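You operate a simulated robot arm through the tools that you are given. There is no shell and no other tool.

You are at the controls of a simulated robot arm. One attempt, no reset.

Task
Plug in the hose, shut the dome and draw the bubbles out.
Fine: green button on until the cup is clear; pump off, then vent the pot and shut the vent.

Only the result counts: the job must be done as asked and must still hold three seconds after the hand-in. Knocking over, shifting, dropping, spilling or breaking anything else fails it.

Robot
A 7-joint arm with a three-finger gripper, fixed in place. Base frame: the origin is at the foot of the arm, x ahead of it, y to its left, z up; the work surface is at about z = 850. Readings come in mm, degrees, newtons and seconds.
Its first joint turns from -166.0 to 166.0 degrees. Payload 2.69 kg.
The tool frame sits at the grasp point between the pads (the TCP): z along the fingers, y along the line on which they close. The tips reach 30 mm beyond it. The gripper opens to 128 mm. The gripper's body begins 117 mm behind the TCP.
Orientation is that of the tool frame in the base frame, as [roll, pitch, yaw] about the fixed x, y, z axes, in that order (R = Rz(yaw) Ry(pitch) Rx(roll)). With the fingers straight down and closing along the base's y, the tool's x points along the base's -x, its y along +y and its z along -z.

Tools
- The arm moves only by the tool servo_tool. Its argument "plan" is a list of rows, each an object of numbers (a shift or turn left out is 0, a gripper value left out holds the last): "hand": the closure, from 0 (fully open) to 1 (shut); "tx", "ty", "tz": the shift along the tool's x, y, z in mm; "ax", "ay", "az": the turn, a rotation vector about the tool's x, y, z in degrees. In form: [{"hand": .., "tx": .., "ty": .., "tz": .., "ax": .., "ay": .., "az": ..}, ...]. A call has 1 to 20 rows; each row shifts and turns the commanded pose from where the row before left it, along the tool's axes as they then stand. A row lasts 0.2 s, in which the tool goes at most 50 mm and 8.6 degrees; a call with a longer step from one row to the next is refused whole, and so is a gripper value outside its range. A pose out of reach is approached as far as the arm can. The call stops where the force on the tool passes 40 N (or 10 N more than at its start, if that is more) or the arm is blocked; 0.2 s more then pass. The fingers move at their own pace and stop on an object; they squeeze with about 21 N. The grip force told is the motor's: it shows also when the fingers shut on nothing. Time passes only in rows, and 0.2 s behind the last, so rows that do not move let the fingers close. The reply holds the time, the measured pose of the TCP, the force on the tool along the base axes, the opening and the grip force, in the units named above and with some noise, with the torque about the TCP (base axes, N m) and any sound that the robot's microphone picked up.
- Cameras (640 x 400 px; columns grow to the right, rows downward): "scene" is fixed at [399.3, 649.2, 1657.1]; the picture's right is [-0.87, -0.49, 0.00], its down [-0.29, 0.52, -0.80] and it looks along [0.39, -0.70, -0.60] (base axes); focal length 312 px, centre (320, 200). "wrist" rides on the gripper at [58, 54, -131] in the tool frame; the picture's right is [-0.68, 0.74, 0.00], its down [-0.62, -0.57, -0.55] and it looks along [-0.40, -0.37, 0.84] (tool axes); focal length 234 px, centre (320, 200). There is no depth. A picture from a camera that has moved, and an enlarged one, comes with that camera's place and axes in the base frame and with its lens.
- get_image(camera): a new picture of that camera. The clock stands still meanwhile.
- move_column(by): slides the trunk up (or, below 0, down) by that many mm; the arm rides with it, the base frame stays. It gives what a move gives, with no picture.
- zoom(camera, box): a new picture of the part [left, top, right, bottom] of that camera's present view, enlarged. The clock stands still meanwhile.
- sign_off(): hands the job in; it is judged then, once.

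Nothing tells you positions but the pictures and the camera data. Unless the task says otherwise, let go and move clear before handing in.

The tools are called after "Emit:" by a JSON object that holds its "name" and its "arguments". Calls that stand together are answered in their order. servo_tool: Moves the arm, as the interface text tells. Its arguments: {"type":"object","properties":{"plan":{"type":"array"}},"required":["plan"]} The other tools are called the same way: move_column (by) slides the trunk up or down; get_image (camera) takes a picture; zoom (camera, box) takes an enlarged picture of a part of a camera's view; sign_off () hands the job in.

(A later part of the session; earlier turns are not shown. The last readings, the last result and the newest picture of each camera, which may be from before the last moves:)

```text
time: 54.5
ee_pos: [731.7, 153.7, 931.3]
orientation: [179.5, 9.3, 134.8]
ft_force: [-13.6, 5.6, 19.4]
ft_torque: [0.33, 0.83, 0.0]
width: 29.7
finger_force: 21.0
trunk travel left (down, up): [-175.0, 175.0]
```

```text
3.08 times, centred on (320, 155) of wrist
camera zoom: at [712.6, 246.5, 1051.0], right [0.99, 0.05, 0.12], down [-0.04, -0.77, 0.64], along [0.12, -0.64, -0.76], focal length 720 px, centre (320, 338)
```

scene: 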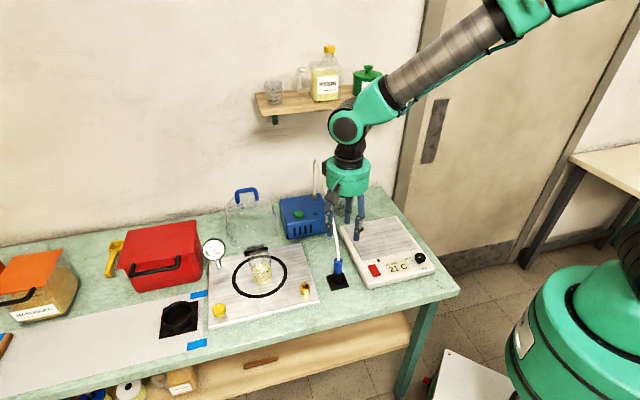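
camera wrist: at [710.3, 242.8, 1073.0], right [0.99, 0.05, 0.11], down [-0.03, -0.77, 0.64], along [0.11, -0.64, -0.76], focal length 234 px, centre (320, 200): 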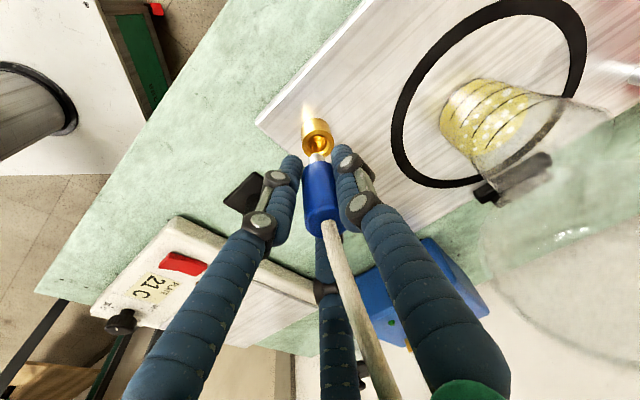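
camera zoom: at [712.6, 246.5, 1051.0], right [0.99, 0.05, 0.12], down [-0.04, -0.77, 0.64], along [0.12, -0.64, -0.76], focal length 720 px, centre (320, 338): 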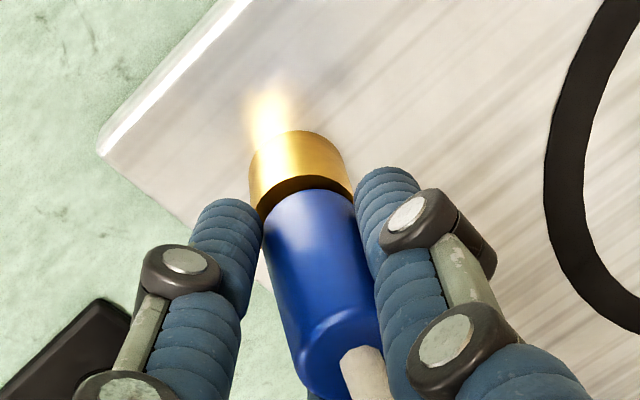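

The plug is at a hard stop now (the grip just slides), so I take it as bottomed in the port. I'll release it gently, back the fingers straight up, and look at how it stands.

Emit:
{"name": "servo_tool", "arguments": {"plan": [{"hand": 0.72}, {}, {}, {"tx": -2.35, "tz": -14.8}, {"tx": -2.35, "tz": -14.8}, {"tx": -2.35, "tz": -14.8}, {"tx": -2.35, "tz": -14.8}, {}]}}

Emit:
{"name": "zoom", "arguments": {"camera": "scene", "box": [290, 250, 330, 300]}}

Emit:
{"name": "zoom", "arguments": {"camera": "wrist", "box": [270, 80, 370, 190]}}

```text
time: 56.3
ee_pos: [731.9, 151.4, 991.3]
orientation: [179.4, 9.3, 134.9]
ft_force: [0.7, -0.7, -0.3]
ft_torque: [0.02, 0.01, 0.01]
width: 36.0
finger_force: 0.2
trunk travel left (down, up): [-175.0, 175.0]
```

```text
8.00 times, centred on (310, 275) of scene
camera zoom: at [399.3, 649.2, 1657.1], right [-0.87, -0.49, 0.0], down [-0.29, 0.52, -0.8], along [0.39, -0.7, -0.6], focal length 2500 px, centre (400, -400)
```

zoom: 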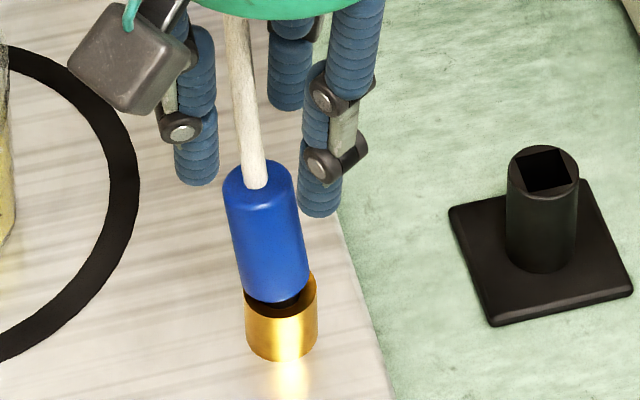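

```text
3.64 times, centred on (320, 135) of wrist
camera zoom: at [714.2, 245.7, 1110.8], right [0.99, 0.05, 0.12], down [-0.04, -0.77, 0.64], along [0.12, -0.64, -0.76], focal length 852 px, centre (320, 436)
```

zoom: 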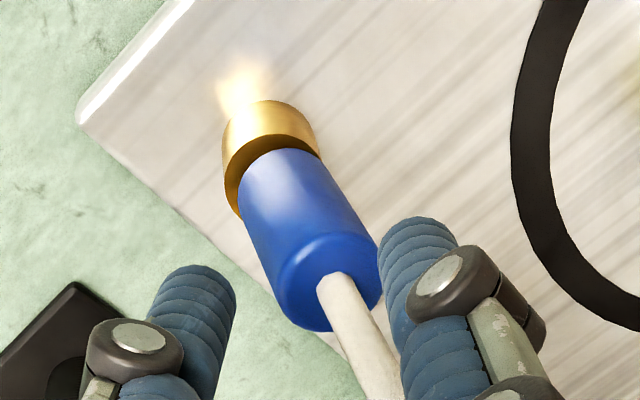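

The plug leans when let go, so it is not home. I'll regrip it, lift it almost out so it frees up, centre it precisely, and let it drop while caged as in the first (better) drop.

Emit:
{"name": "servo_tool", "arguments": {"plan": [{"hand": 0.55, "ty": 2.0}, {}, {"tx": 2.07, "tz": 13.1}, {"tx": 2.07, "tz": 13.1}, {"tx": 2.07, "tz": 13.1}, {"tx": 2.07, "tz": 13.1}, {"ty": -2.0}, {"hand": 0.72}, {"hand": 1}, {}, {}]}}

Emit:
{"name": "servo_tool", "arguments": {"plan": [{"tx": -0.47, "tz": -2.96}, {"tx": -0.47, "tz": -2.96}, {"tx": -0.47, "tz": -2.96}, {}, {}]}}

Emit:
{"name": "zoom", "arguments": {"camera": "scene", "box": [290, 250, 330, 300]}}

Emit:
{"name": "zoom", "arguments": {"camera": "wrist", "box": [260, 90, 380, 220]}}

```text
time: 58.7
ee_pos: [732.0, 153.2, 937.6]
orientation: [179.5, 9.3, 134.8]
ft_force: [2.0, -1.6, -2.3]
ft_torque: [-0.05, -0.14, 0.02]
width: 30.4
finger_force: 20.9
trunk travel left (down, up): [-175.0, 175.0]
```

```text
time: 59.9
ee_pos: [732.3, 152.7, 947.1]
orientation: [179.4, 9.3, 134.8]
ft_force: [3.5, 0.1, -0.3]
ft_torque: [0.01, -0.22, 0.01]
width: 30.4
finger_force: 20.9
trunk travel left (down, up): [-175.0, 175.0]
```

```text
8.00 times, centred on (310, 275) of scene
camera zoom: at [399.3, 649.2, 1657.1], right [-0.87, -0.49, 0.0], down [-0.29, 0.52, -0.8], along [0.39, -0.7, -0.6], focal length 2500 px, centre (400, -400)
```

zoom: 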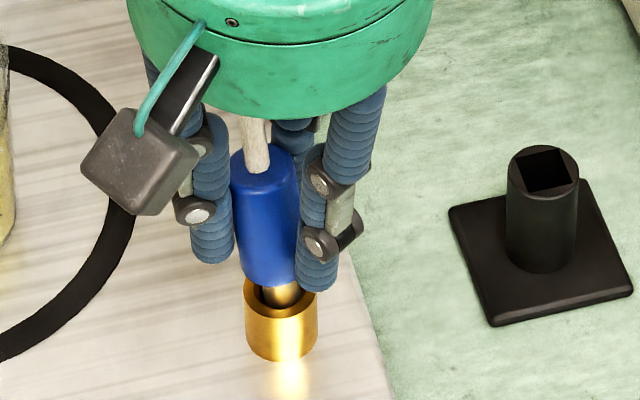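

```text
3.08 times, centred on (320, 155) of wrist
camera zoom: at [713.8, 245.7, 1066.9], right [0.99, 0.05, 0.12], down [-0.04, -0.77, 0.64], along [0.12, -0.63, -0.76], focal length 720 px, centre (320, 338)
```

zoom: 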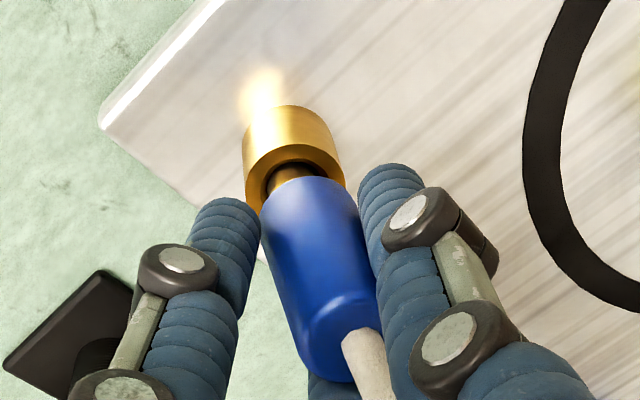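

Held almost out, the plug leans about 4.5° to the left. I'll roll the tool to compensate while keeping the nozzle centred, then look.

Emit:
{"name": "servo_tool", "arguments": {"plan": [{"ax": -1.5, "ty": -1.1}, {"ax": -1.5, "ty": -1.1}, {"ax": -1.5, "ty": -1.1}, {}, {}]}}

Emit:
{"name": "zoom", "arguments": {"camera": "scene", "box": [290, 250, 330, 300]}}

Emit:
{"name": "zoom", "arguments": {"camera": "wrist", "box": [260, 90, 380, 220]}}

```text
time: 61.1
ee_pos: [729.3, 150.7, 947.7]
orientation: [174.9, 9.3, 134.9]
ft_force: [0.3, -0.3, -0.3]
ft_torque: [-0.02, 0.02, -0.01]
width: 30.4
finger_force: 20.9
trunk travel left (down, up): [-175.0, 175.0]
```

```text
8.00 times, centred on (310, 275) of scene
camera zoom: at [399.3, 649.2, 1657.1], right [-0.87, -0.49, 0.0], down [-0.29, 0.52, -0.8], along [0.39, -0.7, -0.6], focal length 2500 px, centre (400, -400)
```

zoom: 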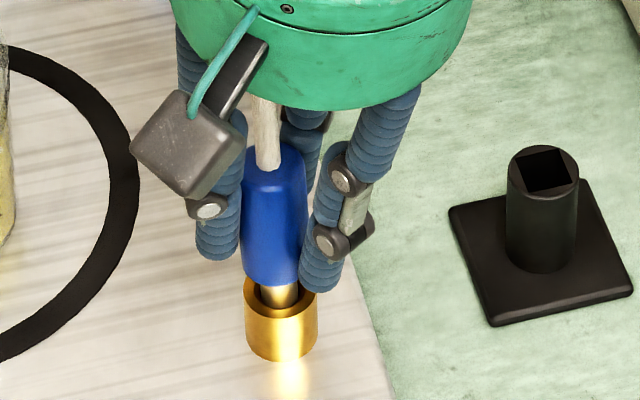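

```text
3.08 times, centred on (320, 155) of wrist
camera zoom: at [703.6, 236.6, 1070.7], right [0.98, 0.05, 0.17], down [-0.06, -0.81, 0.59], along [0.17, -0.59, -0.79], focal length 720 px, centre (320, 338)
```

zoom: 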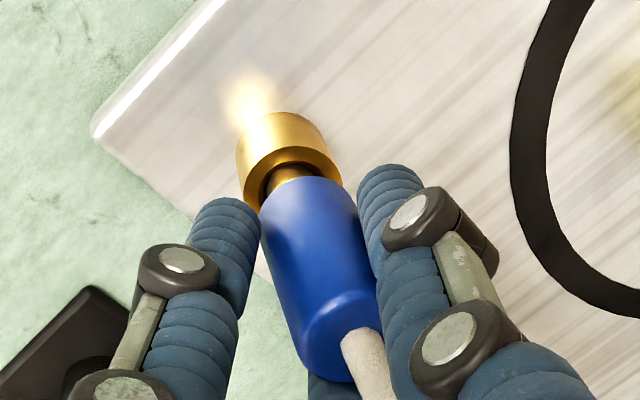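

Forces are zero and the nozzle sits free and centred in the bore. I'll loosen the fingers slightly so the plug can drop.

Emit:
{"name": "servo_tool", "arguments": {"plan": [{"hand": 0.735}, {}, {}, {}]}}

Emit:
{"name": "zoom", "arguments": {"camera": "scene", "box": [290, 250, 330, 300]}}

Emit:
{"name": "zoom", "arguments": {"camera": "wrist", "box": [260, 90, 380, 220]}}

```text
time: 62.1
ee_pos: [728.7, 151.2, 947.4]
orientation: [174.9, 9.3, 134.9]
ft_force: [0.3, -0.4, -0.3]
ft_torque: [-0.02, 0.01, 0.01]
width: 34.0
finger_force: 0.1
trunk travel left (down, up): [-175.0, 175.0]
```

```text
8.00 times, centred on (310, 275) of scene
camera zoom: at [399.3, 649.2, 1657.1], right [-0.87, -0.49, 0.0], down [-0.29, 0.52, -0.8], along [0.39, -0.7, -0.6], focal length 2500 px, centre (400, -400)
```

zoom: 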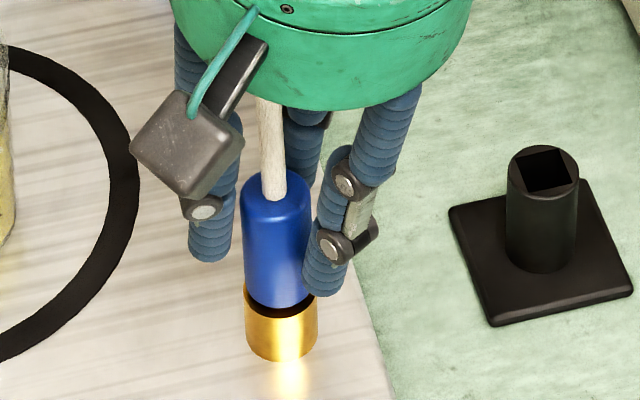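

```text
3.08 times, centred on (320, 155) of wrist
camera zoom: at [703.6, 236.7, 1070.7], right [0.98, 0.05, 0.17], down [-0.06, -0.81, 0.59], along [0.17, -0.59, -0.79], focal length 720 px, centre (320, 338)
```

zoom: 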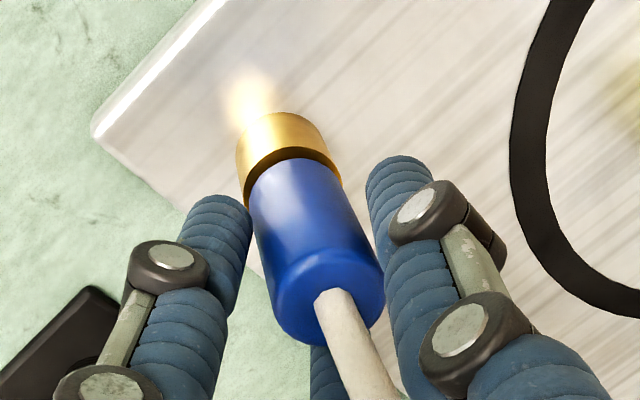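

It dropped in again and stands upright. I'll wiggle it gently side to side within the cage to settle it.

Emit:
{"name": "servo_tool", "arguments": {"plan": [{"ty": 2.5}, {"ty": -2.5}, {"ty": -2.5}, {"ty": 2.5}, {"ty": 2.5}, {"ty": -2.5}, {"ty": -2.5}, {"ty": 2.5}, {}]}}

Emit:
{"name": "zoom", "arguments": {"camera": "scene", "box": [290, 250, 330, 300]}}

Emit:
{"name": "zoom", "arguments": {"camera": "wrist", "box": [260, 90, 380, 220]}}

```text
time: 64.1
ee_pos: [730.6, 149.8, 948.1]
orientation: [175.0, 9.4, 135.0]
ft_force: [-0.4, -0.9, -0.3]
ft_torque: [-0.02, -0.02, -0.03]
width: 34.0
finger_force: 0.1
trunk travel left (down, up): [-175.0, 175.0]
```

```text
8.00 times, centred on (310, 275) of scene
camera zoom: at [399.3, 649.2, 1657.1], right [-0.87, -0.49, 0.0], down [-0.29, 0.52, -0.8], along [0.39, -0.7, -0.6], focal length 2500 px, centre (400, -400)
```

zoom: 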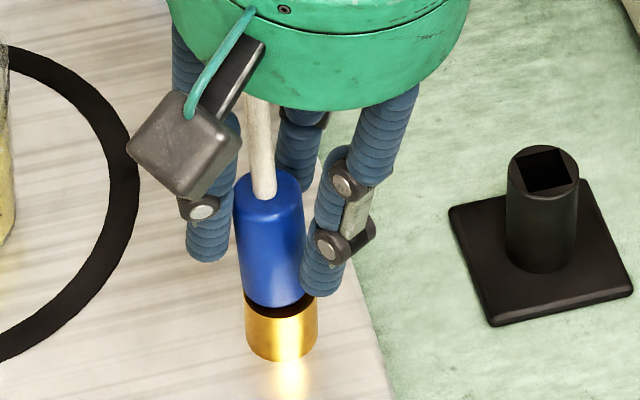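

```text
3.08 times, centred on (320, 155) of wrist
camera zoom: at [704.4, 237.0, 1070.3], right [0.98, 0.05, 0.17], down [-0.06, -0.81, 0.59], along [0.17, -0.59, -0.79], focal length 720 px, centre (320, 338)
```

zoom: 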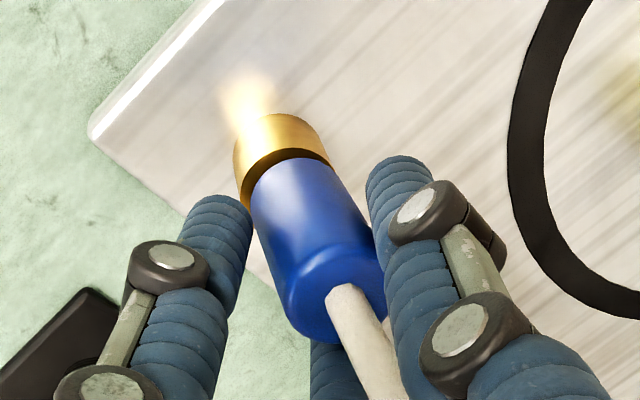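

Three separate times it stopped at the same depth, so it is bottomed in the port with a small designed stand-off. I'll nudge it upright with the finger, then leave it.

Emit:
{"name": "servo_tool", "arguments": {"plan": [{"ty": -2}, {"ty": -1.5}, {}, {}]}}

Emit:
{"name": "zoom", "arguments": {"camera": "scene", "box": [290, 250, 330, 300]}}

Emit:
{"name": "zoom", "arguments": {"camera": "wrist", "box": [260, 90, 380, 220]}}

```text
time: 65.1
ee_pos: [728.1, 148.5, 947.9]
orientation: [175.0, 9.3, 134.9]
ft_force: [-0.2, 0.2, -0.2]
ft_torque: [-0.03, 0.0, 0.01]
width: 34.1
finger_force: 0.5
trunk travel left (down, up): [-175.0, 175.0]
```

```text
8.00 times, centred on (310, 275) of scene
camera zoom: at [399.3, 649.2, 1657.1], right [-0.87, -0.49, 0.0], down [-0.29, 0.52, -0.8], along [0.39, -0.7, -0.6], focal length 2500 px, centre (400, -400)
```

zoom: 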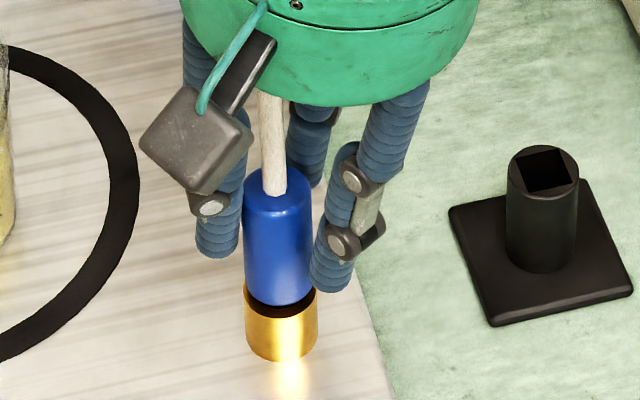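

```text
3.08 times, centred on (320, 155) of wrist
camera zoom: at [702.2, 233.8, 1070.5], right [0.98, 0.05, 0.17], down [-0.06, -0.81, 0.59], along [0.17, -0.59, -0.79], focal length 720 px, centre (320, 338)
```

zoom: 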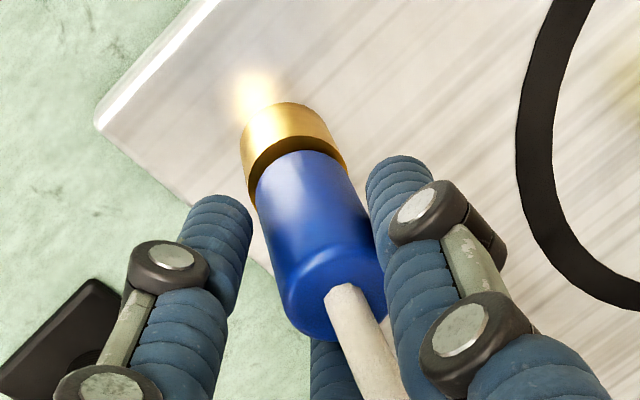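

Emit:
{"name": "servo_tool", "arguments": {"plan": [{"ty": 1.0, "hand": 0.68}, {}, {"tx": -2.35, "tz": -14.8}, {"tx": -2.35, "tz": -14.8}, {"tx": -4.7, "tz": -29.6}, {"tx": -4.7, "tz": -29.6}, {}]}}

Emit:
{"name": "zoom", "arguments": {"camera": "scene", "box": [285, 245, 335, 300]}}

Emit:
{"name": "get_image", "arguments": {"camera": "wrist"}}

Emit:
{"name": "get_image", "arguments": {"camera": "scene"}}

```text
time: 66.7
ee_pos: [722.2, 142.2, 1038.0]
orientation: [174.9, 9.3, 134.9]
ft_force: [-0.4, 0.2, 1.5]
ft_torque: [0.03, -0.05, 0.0]
width: 41.3
finger_force: 0.0
trunk travel left (down, up): [-175.0, 175.0]
```

```text
7.27 times, centred on (310, 272) of scene
camera zoom: at [399.3, 649.2, 1657.1], right [-0.87, -0.49, 0.0], down [-0.29, 0.52, -0.8], along [0.39, -0.7, -0.6], focal length 2272 px, centre (393, -327)
```

zoom: 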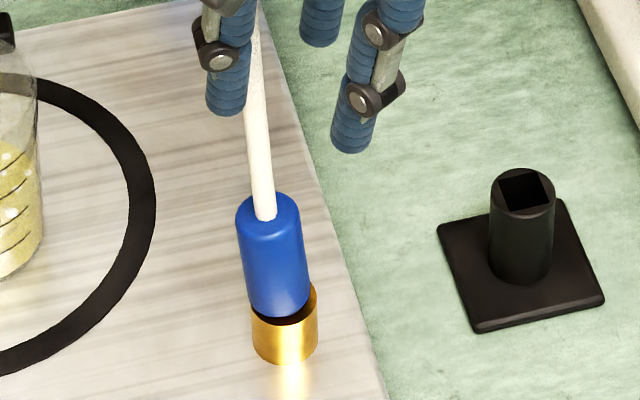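

```text
taken
camera wrist: at [696.6, 229.0, 1160.2], right [0.98, 0.05, 0.17], down [-0.06, -0.81, 0.59], along [0.17, -0.59, -0.79], focal length 234 px, centre (320, 200)
```

wrist: 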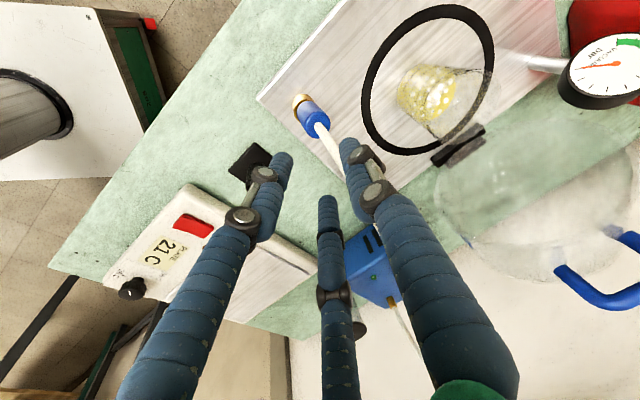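

```text
taken
```

scene: 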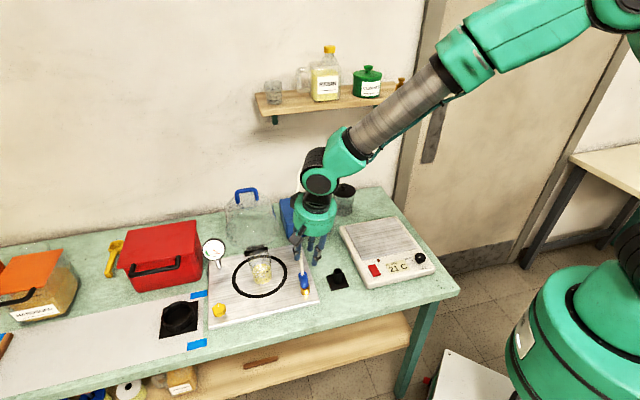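

Emit:
{"name": "zoom", "arguments": {"camera": "scene", "box": [294, 264, 318, 288]}}

Emit:
{"name": "zoom", "arguments": {"camera": "wrist", "box": [285, 85, 345, 145]}}

```text
16.00 times, centred on (306, 276) of scene
camera zoom: at [399.3, 649.2, 1657.1], right [-0.87, -0.49, 0.0], down [-0.29, 0.52, -0.8], along [0.39, -0.7, -0.6], focal length 4999 px, centre (544, -1016)
```

zoom: 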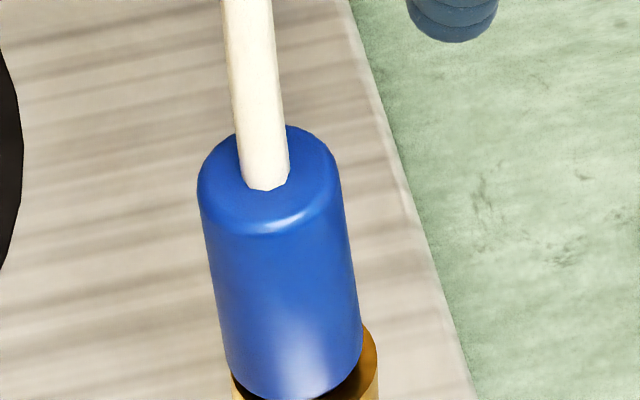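

```text
6.67 times, centred on (315, 115) of wrist
camera zoom: at [696.6, 229.0, 1160.2], right [0.98, 0.05, 0.17], down [-0.06, -0.81, 0.59], along [0.17, -0.59, -0.79], focal length 1561 px, centre (353, 767)
```

zoom: 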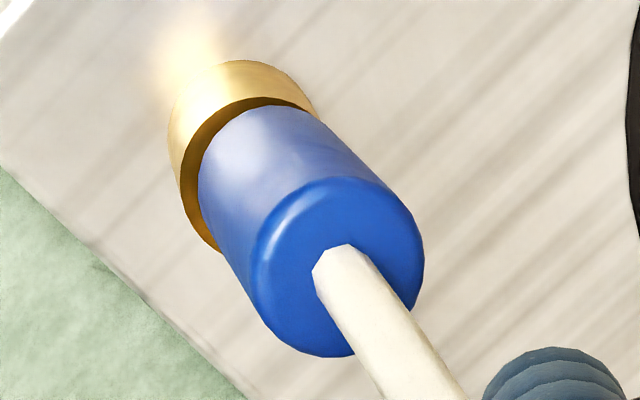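

Emit:
{"name": "zoom", "arguments": {"camera": "scene", "box": [294, 278, 318, 296]}}

Emit:
{"name": "zoom", "arguments": {"camera": "wrist", "box": [288, 85, 328, 125]}}

```text
16.00 times, centred on (306, 287) of scene
camera zoom: at [399.3, 649.2, 1657.1], right [-0.87, -0.49, 0.0], down [-0.29, 0.52, -0.8], along [0.39, -0.7, -0.6], focal length 4999 px, centre (544, -1192)
```

zoom: 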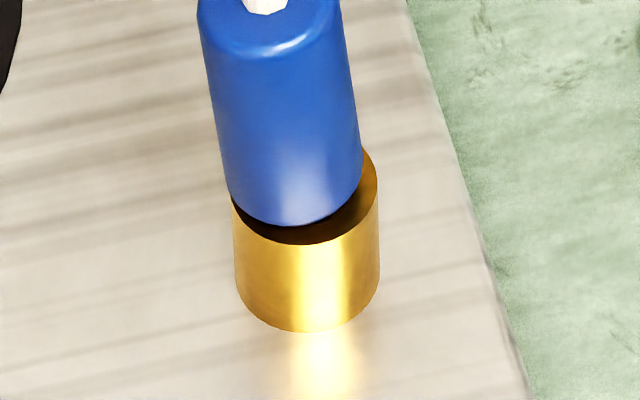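

```text
10.00 times, centred on (308, 105) of wrist
camera zoom: at [696.6, 229.0, 1160.2], right [0.98, 0.05, 0.17], down [-0.06, -0.81, 0.59], along [0.17, -0.59, -0.79], focal length 2342 px, centre (440, 1150)
```

zoom: 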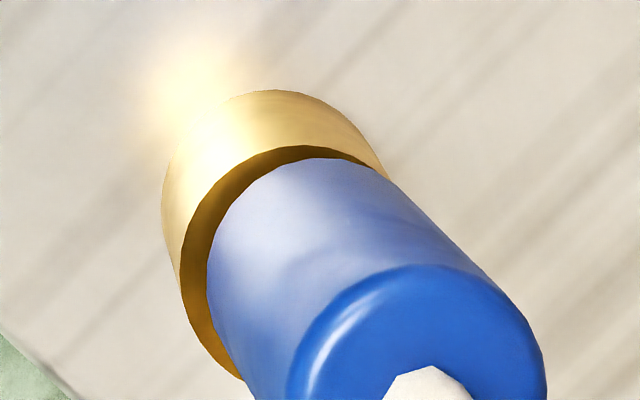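

From the enlarged views the plug appears essentially seated with a little play. I'll leave it, move the gripper to the front clear of the hose, straighten the tool and go up to survey the dome handle.

Emit:
{"name": "servo_tool", "arguments": {"plan": [{"tx": 39.5, "tz": -6.3}, {"tx": 39.5, "tz": -6.3}, {"tx": -6.3, "tz": -39.5}, {"tx": -6.3, "tz": -39.5}, {"tx": -6.3, "tz": -39.5}, {"ax": 5.0, "ay": 4.0}, {"ay": 5.3}, {"tz": -40}, {"az": -8.5}, {"az": -8.5}, {"az": -8.5}, {"az": -8.5}, {"az": -8.5}, {"az": -8.5}, {"az": -8.5}, {"az": -8.5}, {"az": -8.5}, {"az": -8.5}, {"az": -5}, {}]}}

Emit:
{"name": "get_image", "arguments": {"camera": "wrist"}}

Emit:
{"name": "get_image", "arguments": {"camera": "scene"}}

```text
time: 70.9
ee_pos: [658.4, 190.9, 1195.6]
orientation: [180.0, 0.1, -134.9]
ft_force: [-0.4, 0.5, -0.1]
ft_torque: [0.0, 0.02, -0.01]
width: 41.0
finger_force: 0.1
trunk travel left (down, up): [-175.0, 175.0]
```

```text
taken
camera wrist: at [578.7, 188.5, 1325.6], right [-0.05, 1.0, 0.0], down [0.83, 0.04, 0.55], along [0.55, 0.02, -0.84], focal length 234 px, centre (320, 200)
```

wrist: 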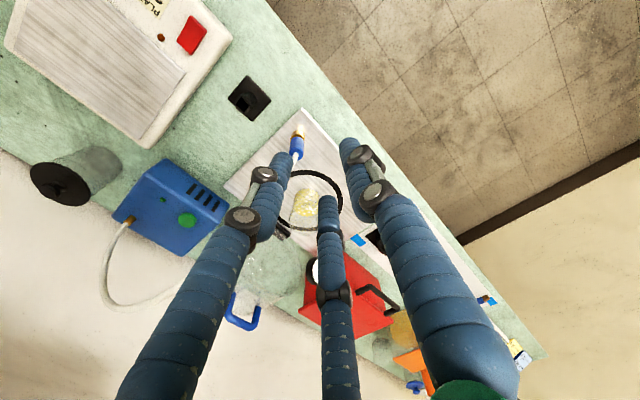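

```text
taken
```

scene: 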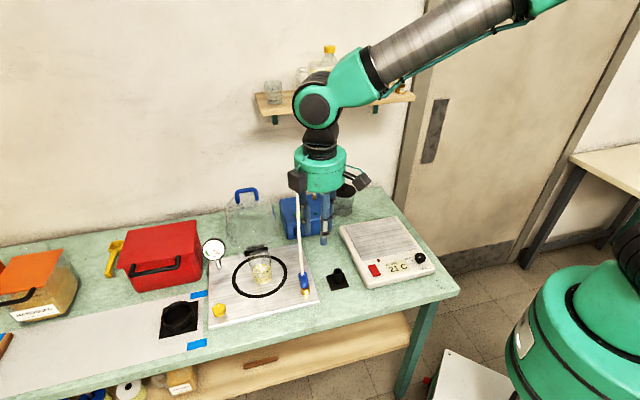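

Emit:
{"name": "zoom", "arguments": {"camera": "wrist", "box": [200, 250, 320, 350]}}

Emit:
{"name": "zoom", "arguments": {"camera": "scene", "box": [205, 175, 295, 265]}}

Emit:
{"name": "zoom", "arguments": {"camera": "scene", "box": [290, 255, 322, 300]}}

```text
4.00 times, centred on (260, 300) of wrist
camera zoom: at [578.7, 188.5, 1325.6], right [-0.05, 1.0, 0.0], down [0.83, 0.04, 0.55], along [0.55, 0.02, -0.84], focal length 937 px, centre (560, -200)
```

zoom: 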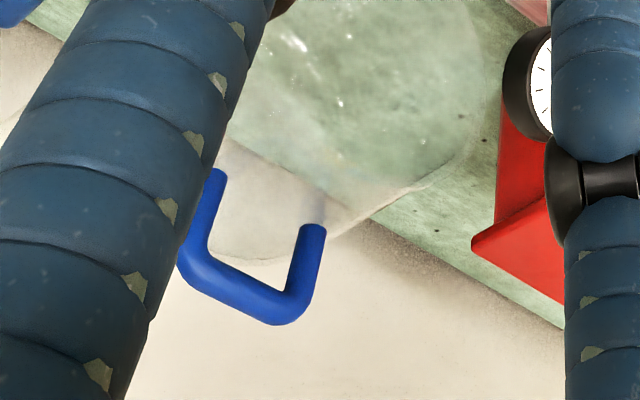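

```text
4.44 times, centred on (250, 220) of scene
camera zoom: at [399.3, 649.2, 1657.1], right [-0.87, -0.49, 0.0], down [-0.29, 0.52, -0.8], along [0.39, -0.7, -0.6], focal length 1389 px, centre (631, 111)
```

zoom: 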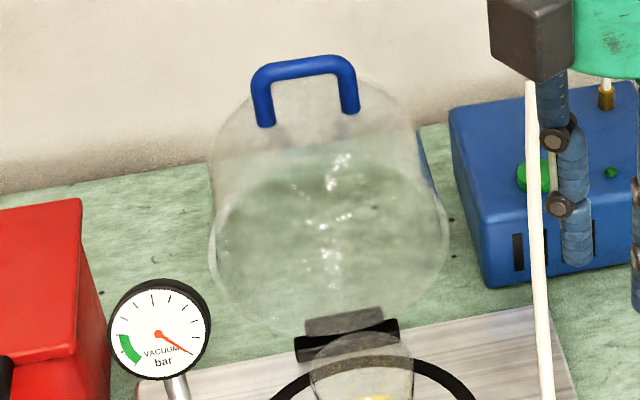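

```text
8.89 times, centred on (306, 278) of scene
camera zoom: at [399.3, 649.2, 1657.1], right [-0.87, -0.49, 0.0], down [-0.29, 0.52, -0.8], along [0.39, -0.7, -0.6], focal length 2777 px, centre (444, -489)
```

zoom: 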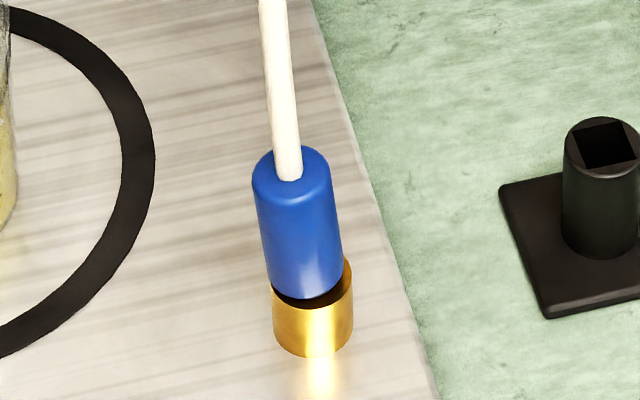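

Emit:
{"name": "zoom", "arguments": {"camera": "scene", "box": [260, 130, 380, 290]}}

Emit:
{"name": "zoom", "arguments": {"camera": "wrist", "box": [80, 120, 340, 340]}}

```text
2.50 times, centred on (320, 210) of scene
camera zoom: at [399.3, 649.2, 1657.1], right [-0.87, -0.49, 0.0], down [-0.29, 0.52, -0.8], along [0.39, -0.7, -0.6], focal length 781 px, centre (320, 175)
```

zoom: 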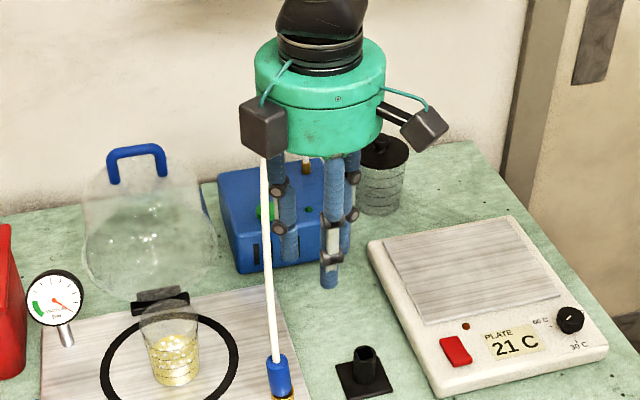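

```text
1.82 times, centred on (210, 230) of wrist
camera zoom: at [578.7, 188.5, 1325.6], right [-0.05, 1.0, 0.0], down [0.83, 0.04, 0.55], along [0.55, 0.02, -0.84], focal length 426 px, centre (520, 146)
```

zoom: 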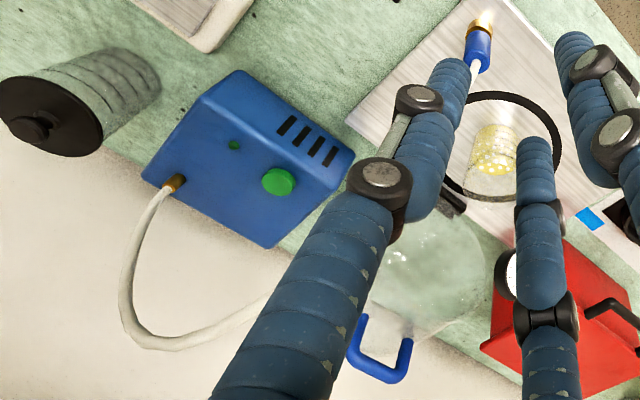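

The handle bar is near (990, 64, 1097), parallel to the bench's left-right axis, with its legs pointing up. I'll tilt the tool 45° (pointing down and back), move left in front of the dome, clear of the hose, and look again.

Emit:
{"name": "servo_tool", "arguments": {"plan": [{"hand": 0.6, "ax": 7.5}, {"ax": 7.5}, {"ax": 7.5}, {"ax": 7.5}, {"ax": 7.5}, {"ax": 7.5}, {"tx": -48}, {"tx": -48}, {"tx": -48}, {"ty": -28, "tz": 36}, {"ty": -28, "tz": 36}, {"ty": -28, "tz": 36}, {}]}}

Emit:
{"name": "get_image", "arguments": {"camera": "wrist"}}

Emit:
{"name": "get_image", "arguments": {"camera": "scene"}}

```text
time: 73.7
ee_pos: [855.0, 199.1, 1178.2]
orientation: [-134.9, 0.0, -135.0]
ft_force: [0.8, 0.0, 0.0]
ft_torque: [-0.01, 0.0, -0.01]
width: 50.9
finger_force: 0.0
trunk travel left (down, up): [-175.0, 175.0]
```

```text
taken
camera wrist: at [722.6, 249.6, 1232.2], right [0.11, 0.85, -0.52], down [0.44, 0.43, 0.79], along [0.89, -0.32, -0.33], focal length 234 px, centre (320, 200)
```

wrist: 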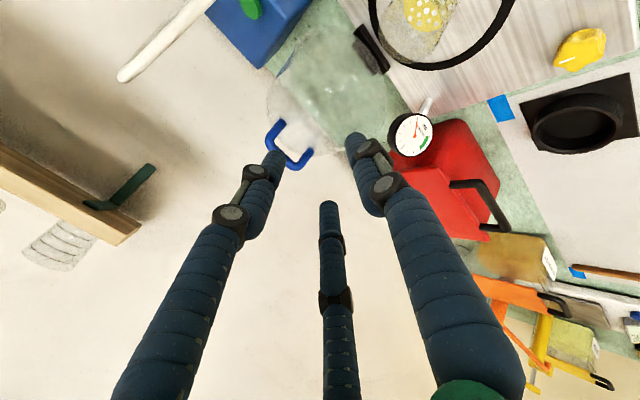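

```text
taken
```

scene: 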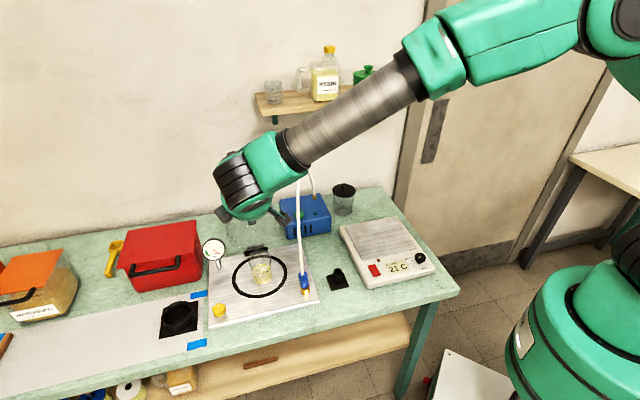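

Emit:
{"name": "zoom", "arguments": {"camera": "wrist", "box": [240, 90, 360, 190]}}

Emit:
{"name": "zoom", "arguments": {"camera": "scene", "box": [200, 170, 300, 260]}}

```text
4.00 times, centred on (300, 140) of wrist
camera zoom: at [722.6, 249.6, 1232.2], right [0.11, 0.85, -0.52], down [0.44, 0.43, 0.79], along [0.89, -0.32, -0.33], focal length 937 px, centre (400, 440)
```

zoom: 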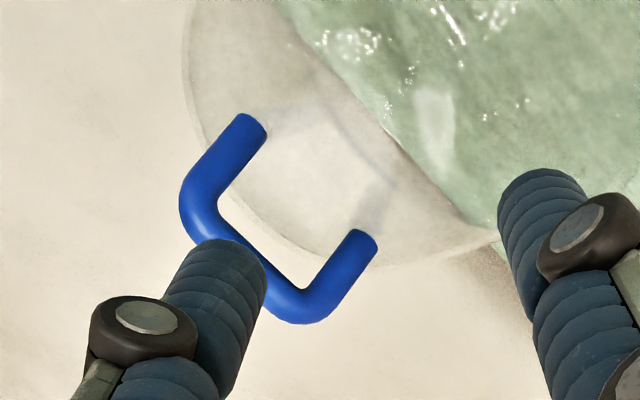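

```text
4.44 times, centred on (250, 215) of scene
camera zoom: at [399.3, 649.2, 1657.1], right [-0.87, -0.49, 0.0], down [-0.29, 0.52, -0.8], along [0.39, -0.7, -0.6], focal length 1389 px, centre (631, 133)
```

zoom: 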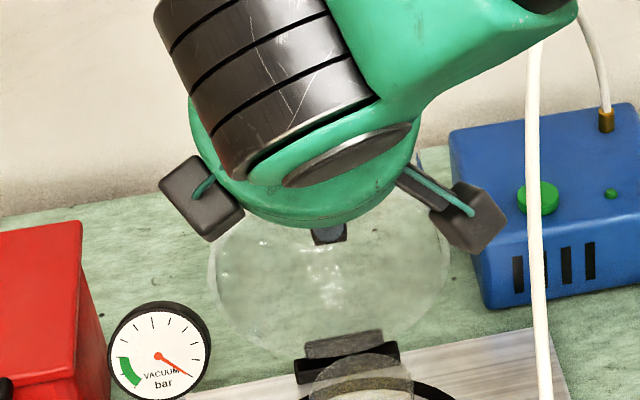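

Emit:
{"name": "servo_tool", "arguments": {"plan": [{"ty": -25, "tz": 38}, {"ty": -25, "tz": 38}, {"ty": -25, "tz": 38}, {}, {}]}}

Emit:
{"name": "get_image", "arguments": {"camera": "wrist"}}

Emit:
{"name": "zoom", "arguments": {"camera": "wrist", "box": [240, 80, 400, 220]}}

Emit:
{"name": "get_image", "arguments": {"camera": "scene"}}

```text
time: 74.9
ee_pos: [951.5, 104.4, 1151.2]
orientation: [-135.0, 0.1, -134.9]
ft_force: [0.1, 0.3, -0.2]
ft_torque: [-0.02, 0.01, 0.04]
width: 51.3
finger_force: 0.0
trunk travel left (down, up): [-175.0, 175.0]
```

```text
taken
camera wrist: at [817.8, 154.5, 1205.4], right [0.11, 0.85, -0.52], down [0.44, 0.43, 0.79], along [0.89, -0.32, -0.33], focal length 234 px, centre (320, 200)
```

wrist: 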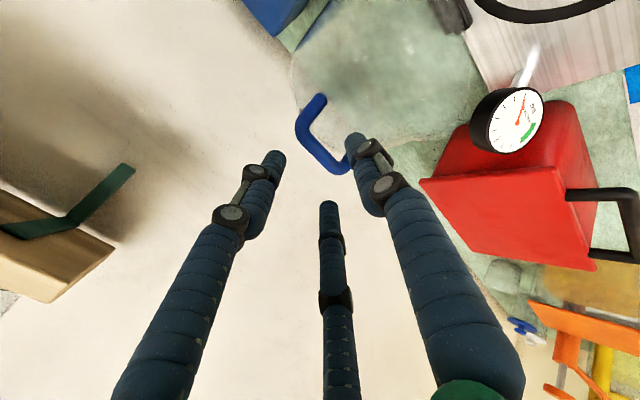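

```text
2.86 times, centred on (320, 150) of wrist
camera zoom: at [817.8, 154.5, 1205.4], right [0.11, 0.85, -0.52], down [0.44, 0.43, 0.79], along [0.89, -0.32, -0.33], focal length 669 px, centre (320, 343)
```

zoom: 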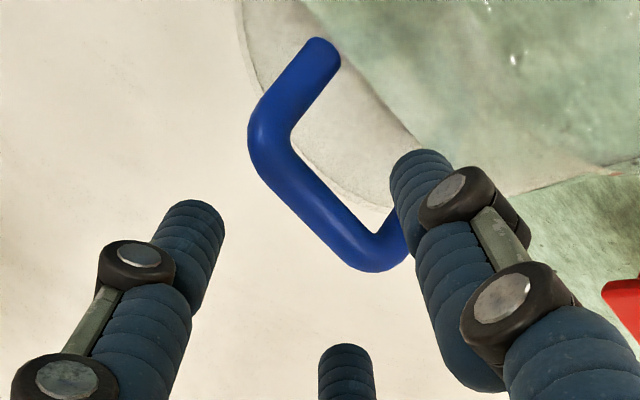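

```text
taken
```

scene: 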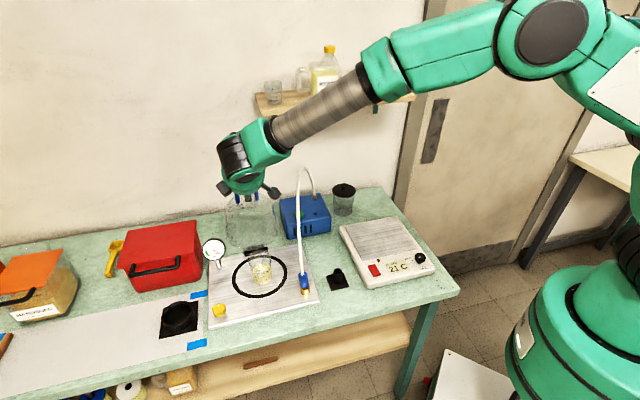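

The bar lies about 66–72 mm straight ahead along the tool axis. I'll advance 40 mm and re-check.

Emit:
{"name": "servo_tool", "arguments": {"plan": [{"tx": 1, "tz": 20}, {"tx": 1, "tz": 20}, {}, {}]}}

Emit:
{"name": "zoom", "arguments": {"camera": "wrist", "box": [240, 80, 400, 220]}}

Emit:
{"name": "zoom", "arguments": {"camera": "scene", "box": [200, 150, 300, 250]}}

```text
time: 75.9
ee_pos: [970.6, 82.3, 1123.5]
orientation: [-135.0, 0.0, -134.9]
ft_force: [0.1, -0.2, 0.0]
ft_torque: [0.02, -0.01, 0.05]
width: 51.0
finger_force: 0.1
trunk travel left (down, up): [-175.0, 175.0]
```

```text
2.86 times, centred on (320, 150) of wrist
camera zoom: at [836.8, 133.5, 1177.0], right [0.11, 0.85, -0.52], down [0.44, 0.43, 0.79], along [0.89, -0.32, -0.33], focal length 669 px, centre (320, 343)
```

zoom: 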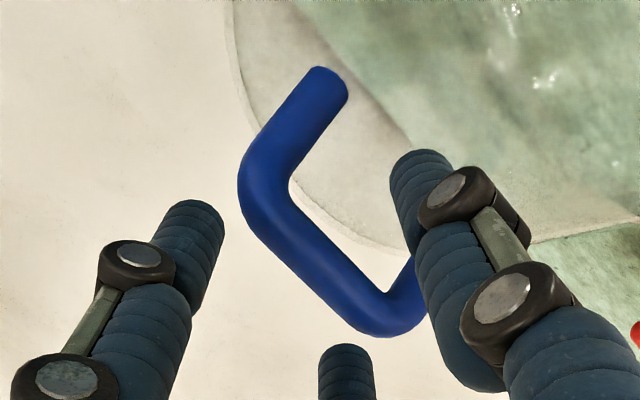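

```text
4.00 times, centred on (250, 200) of scene
camera zoom: at [399.3, 649.2, 1657.1], right [-0.87, -0.49, 0.0], down [-0.29, 0.52, -0.8], along [0.39, -0.7, -0.6], focal length 1250 px, centre (600, 200)
```

zoom: 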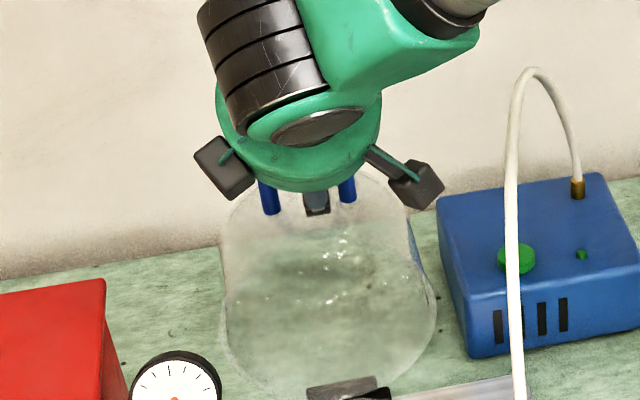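

Emit:
{"name": "zoom", "arguments": {"camera": "wrist", "box": [290, 130, 360, 200]}}

Emit:
{"name": "zoom", "arguments": {"camera": "scene", "box": [235, 180, 275, 220]}}

```text
5.71 times, centred on (325, 165) of wrist
camera zoom: at [836.8, 133.5, 1177.0], right [0.11, 0.85, -0.52], down [0.44, 0.43, 0.79], along [0.89, -0.32, -0.33], focal length 1338 px, centre (291, 400)
```

zoom: 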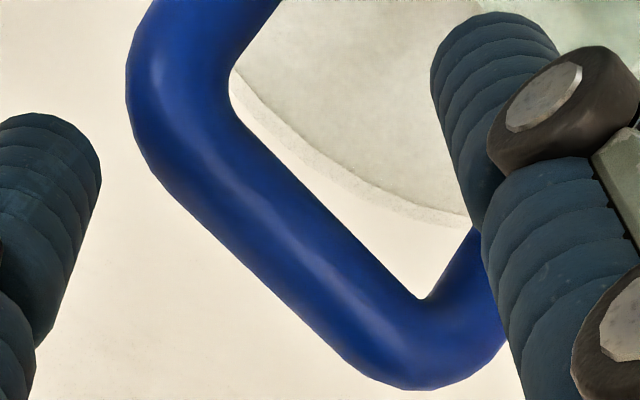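

```text
10.00 times, centred on (255, 200) of scene
camera zoom: at [399.3, 649.2, 1657.1], right [-0.87, -0.49, 0.0], down [-0.29, 0.52, -0.8], along [0.39, -0.7, -0.6], focal length 3125 px, centre (970, 200)
```

zoom: 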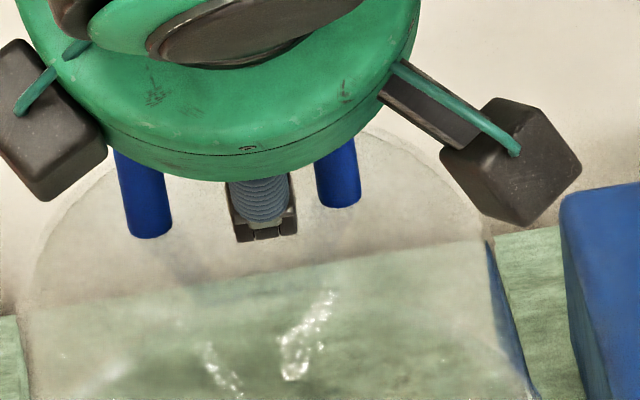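

The bar is about 30 mm ahead and on the tool axis. I'll advance 15 mm more and close loosely around it as a cage.

Emit:
{"name": "servo_tool", "arguments": {"plan": [{"tz": 8}, {"tz": 7}, {}, {"hand": 0.75}, {"hand": 0.8}, {}, {}]}}

Emit:
{"name": "zoom", "arguments": {"camera": "wrist", "box": [260, 110, 390, 220]}}

Emit:
{"name": "zoom", "arguments": {"camera": "scene", "box": [220, 170, 290, 230]}}

```text
time: 77.5
ee_pos: [976.9, 75.3, 1112.8]
orientation: [-135.0, 0.0, -134.8]
ft_force: [-0.9, -0.8, 0.6]
ft_torque: [0.01, 0.01, 0.0]
width: 25.7
finger_force: 0.0
trunk travel left (down, up): [-175.0, 175.0]
```

```text
3.64 times, centred on (325, 165) of wrist
camera zoom: at [843.2, 126.2, 1166.3], right [0.11, 0.85, -0.52], down [0.44, 0.43, 0.79], along [0.89, -0.32, -0.33], focal length 852 px, centre (302, 327)
```

zoom: 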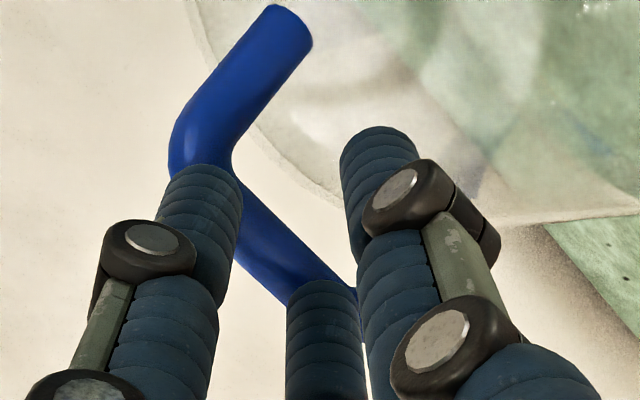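

```text
6.67 times, centred on (255, 200) of scene
camera zoom: at [399.3, 649.2, 1657.1], right [-0.87, -0.49, 0.0], down [-0.29, 0.52, -0.8], along [0.39, -0.7, -0.6], focal length 2083 px, centre (753, 200)
```

zoom: 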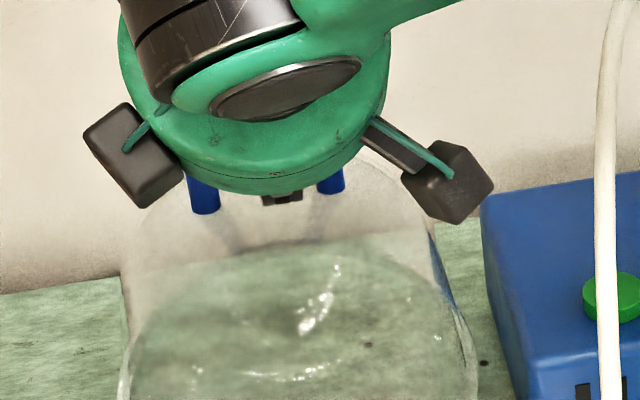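

The bar passes between the fingers. I'll close on it briefly to confirm by the width reading.

Emit:
{"name": "servo_tool", "arguments": {"plan": [{"hand": 1}, {}, {}]}}

```text
time: 78.3
ee_pos: [975.9, 75.5, 1112.9]
orientation: [-134.9, 0.0, -134.9]
ft_force: [-0.1, 0.1, 0.5]
ft_torque: [0.02, 0.0, 0.02]
width: 2.4
finger_force: 21.2
trunk travel left (down, up): [-175.0, 175.0]
```

Emit:
{"name": "zoom", "arguments": {"camera": "wrist", "box": [260, 110, 390, 220]}}

Emit:
{"name": "zoom", "arguments": {"camera": "scene", "box": [235, 185, 275, 215]}}

```text
3.64 times, centred on (325, 165) of wrist
camera zoom: at [843.8, 126.3, 1166.6], right [0.11, 0.85, -0.52], down [0.44, 0.43, 0.79], along [0.89, -0.32, -0.33], focal length 852 px, centre (302, 327)
```

zoom: 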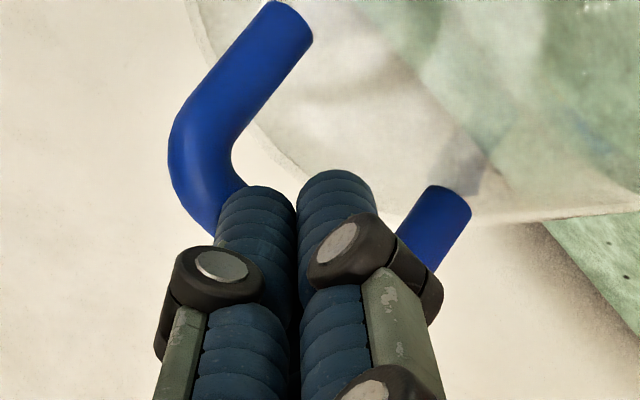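

```text
13.33 times, centred on (255, 200) of scene
camera zoom: at [399.3, 649.2, 1657.1], right [-0.87, -0.49, 0.0], down [-0.29, 0.52, -0.8], along [0.39, -0.7, -0.6], focal length 4166 px, centre (1187, 200)
```

zoom: 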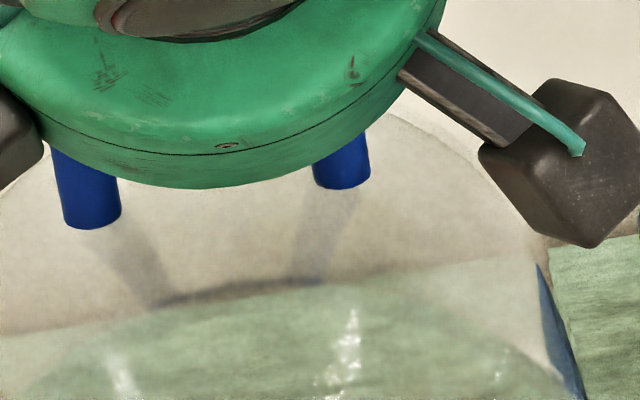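

The fingers closed on nothing, so the bar is farther ahead than I estimated. I'll back off and take two sideways-shifted views to triangulate it properly.

Emit:
{"name": "servo_tool", "arguments": {"plan": [{"tz": -30}, {"tx": 30}, {}, {}]}}

Emit:
{"name": "zoom", "arguments": {"camera": "wrist", "box": [240, 80, 440, 220]}}

Emit:
{"name": "servo_tool", "arguments": {"plan": [{"tx": -35}, {"tx": -35}, {}, {}]}}

Emit:
{"name": "zoom", "arguments": {"camera": "wrist", "box": [200, 80, 400, 220]}}

```text
time: 79.3
ee_pos: [941.2, 71.0, 1132.4]
orientation: [-135.0, 0.0, -134.8]
ft_force: [-0.4, 0.1, -0.4]
ft_torque: [-0.01, -0.04, 0.01]
width: 2.3
finger_force: 21.0
trunk travel left (down, up): [-175.0, 175.0]
```

```text
2.86 times, centred on (340, 150) of wrist
camera zoom: at [808.5, 120.8, 1187.4], right [0.11, 0.85, -0.52], down [0.44, 0.43, 0.79], along [0.89, -0.32, -0.33], focal length 669 px, centre (263, 343)
```

zoom: 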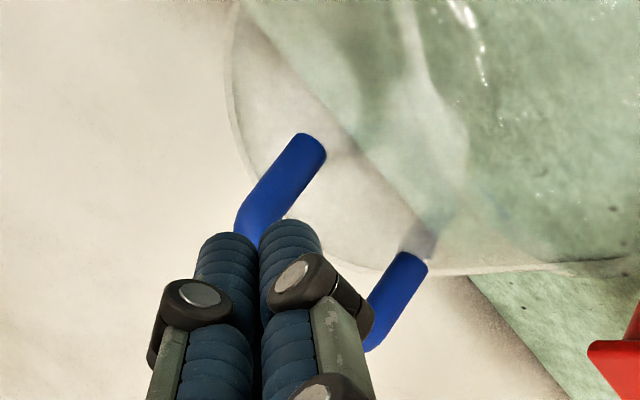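

```text
time: 80.3
ee_pos: [988.6, 119.2, 1134.6]
orientation: [-134.8, 0.2, -134.9]
ft_force: [-1.0, 0.0, 0.7]
ft_torque: [0.08, 0.03, 0.06]
width: 2.1
finger_force: 21.0
trunk travel left (down, up): [-175.0, 175.0]
```

```text
2.86 times, centred on (300, 150) of wrist
camera zoom: at [855.8, 169.8, 1188.3], right [0.11, 0.85, -0.52], down [0.44, 0.43, 0.79], along [0.89, -0.32, -0.33], focal length 669 px, centre (377, 343)
```

zoom: 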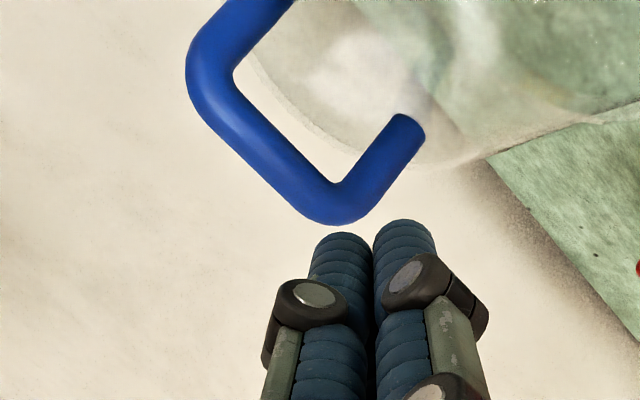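

Triangulating from the sideways views puts the bar at about (1010, 46, 1080), i.e. 69 mm further along the tool. I'll re-open, re-centre and approach in two stages.

Emit:
{"name": "servo_tool", "arguments": {"plan": [{"hand": 0.6, "tx": 36, "ty": -8.5}, {}, {"tz": 20}, {"tz": 20}, {}, {}]}}

Emit:
{"name": "zoom", "arguments": {"camera": "wrist", "box": [240, 80, 400, 220]}}

Emit:
{"name": "zoom", "arguments": {"camera": "scene", "box": [210, 150, 300, 240]}}

```text
time: 81.7
ee_pos: [990.0, 69.0, 1114.8]
orientation: [-135.0, 0.0, -135.0]
ft_force: [0.1, -0.1, 0.0]
ft_torque: [0.01, 0.04, -0.02]
width: 51.1
finger_force: 0.0
trunk travel left (down, up): [-175.0, 175.0]
```

```text
2.86 times, centred on (320, 150) of wrist
camera zoom: at [856.7, 120.4, 1166.6], right [0.11, 0.85, -0.52], down [0.44, 0.43, 0.79], along [0.89, -0.32, -0.33], focal length 669 px, centre (320, 343)
```

zoom: 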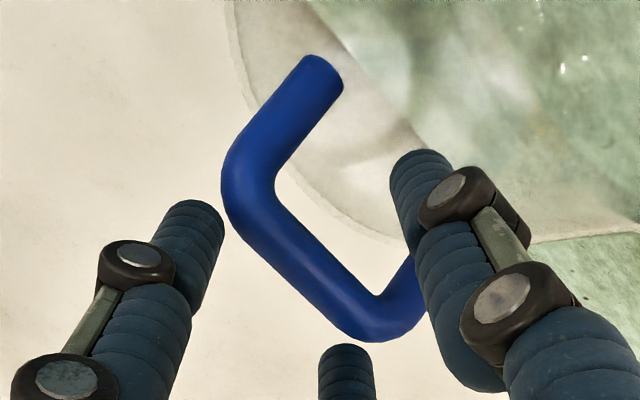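

```text
4.44 times, centred on (255, 195) of scene
camera zoom: at [399.3, 649.2, 1657.1], right [-0.87, -0.49, 0.0], down [-0.29, 0.52, -0.8], along [0.39, -0.7, -0.6], focal length 1389 px, centre (609, 222)
```

zoom: 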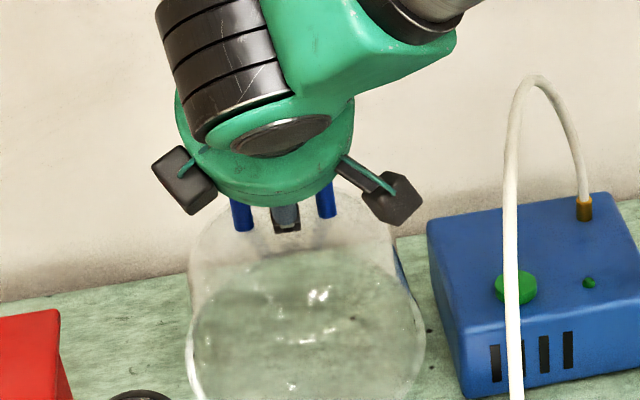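

Emit:
{"name": "servo_tool", "arguments": {"plan": [{"tz": 15}, {"tz": 14}, {}, {"hand": 0.75}, {"hand": 0.8}, {}, {}]}}

Emit:
{"name": "zoom", "arguments": {"camera": "wrist", "box": [260, 110, 390, 220]}}

Emit:
{"name": "servo_tool", "arguments": {"plan": [{"hand": 1}, {}, {}]}}

```text
time: 83.3
ee_pos: [1002.0, 53.9, 1092.0]
orientation: [-135.0, 0.0, -135.0]
ft_force: [2.5, -5.8, 15.9]
ft_torque: [0.28, -0.13, -0.09]
width: 27.8
finger_force: 0.0
trunk travel left (down, up): [-175.0, 175.0]
```

```text
3.64 times, centred on (325, 165) of wrist
camera zoom: at [869.6, 104.6, 1146.7], right [0.11, 0.85, -0.52], down [0.44, 0.43, 0.79], along [0.89, -0.32, -0.33], focal length 852 px, centre (302, 327)
```

zoom: 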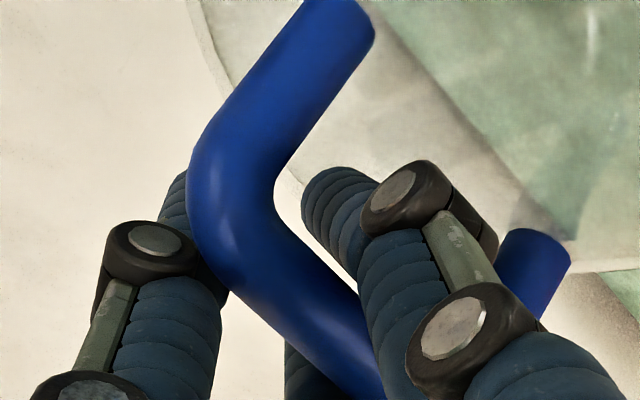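

```text
time: 84.1
ee_pos: [1003.9, 54.6, 1091.4]
orientation: [-135.0, 0.0, -134.9]
ft_force: [1.3, 1.4, 2.3]
ft_torque: [0.41, -0.29, -0.12]
width: 20.2
finger_force: 41.2
trunk travel left (down, up): [-175.0, 175.0]
```

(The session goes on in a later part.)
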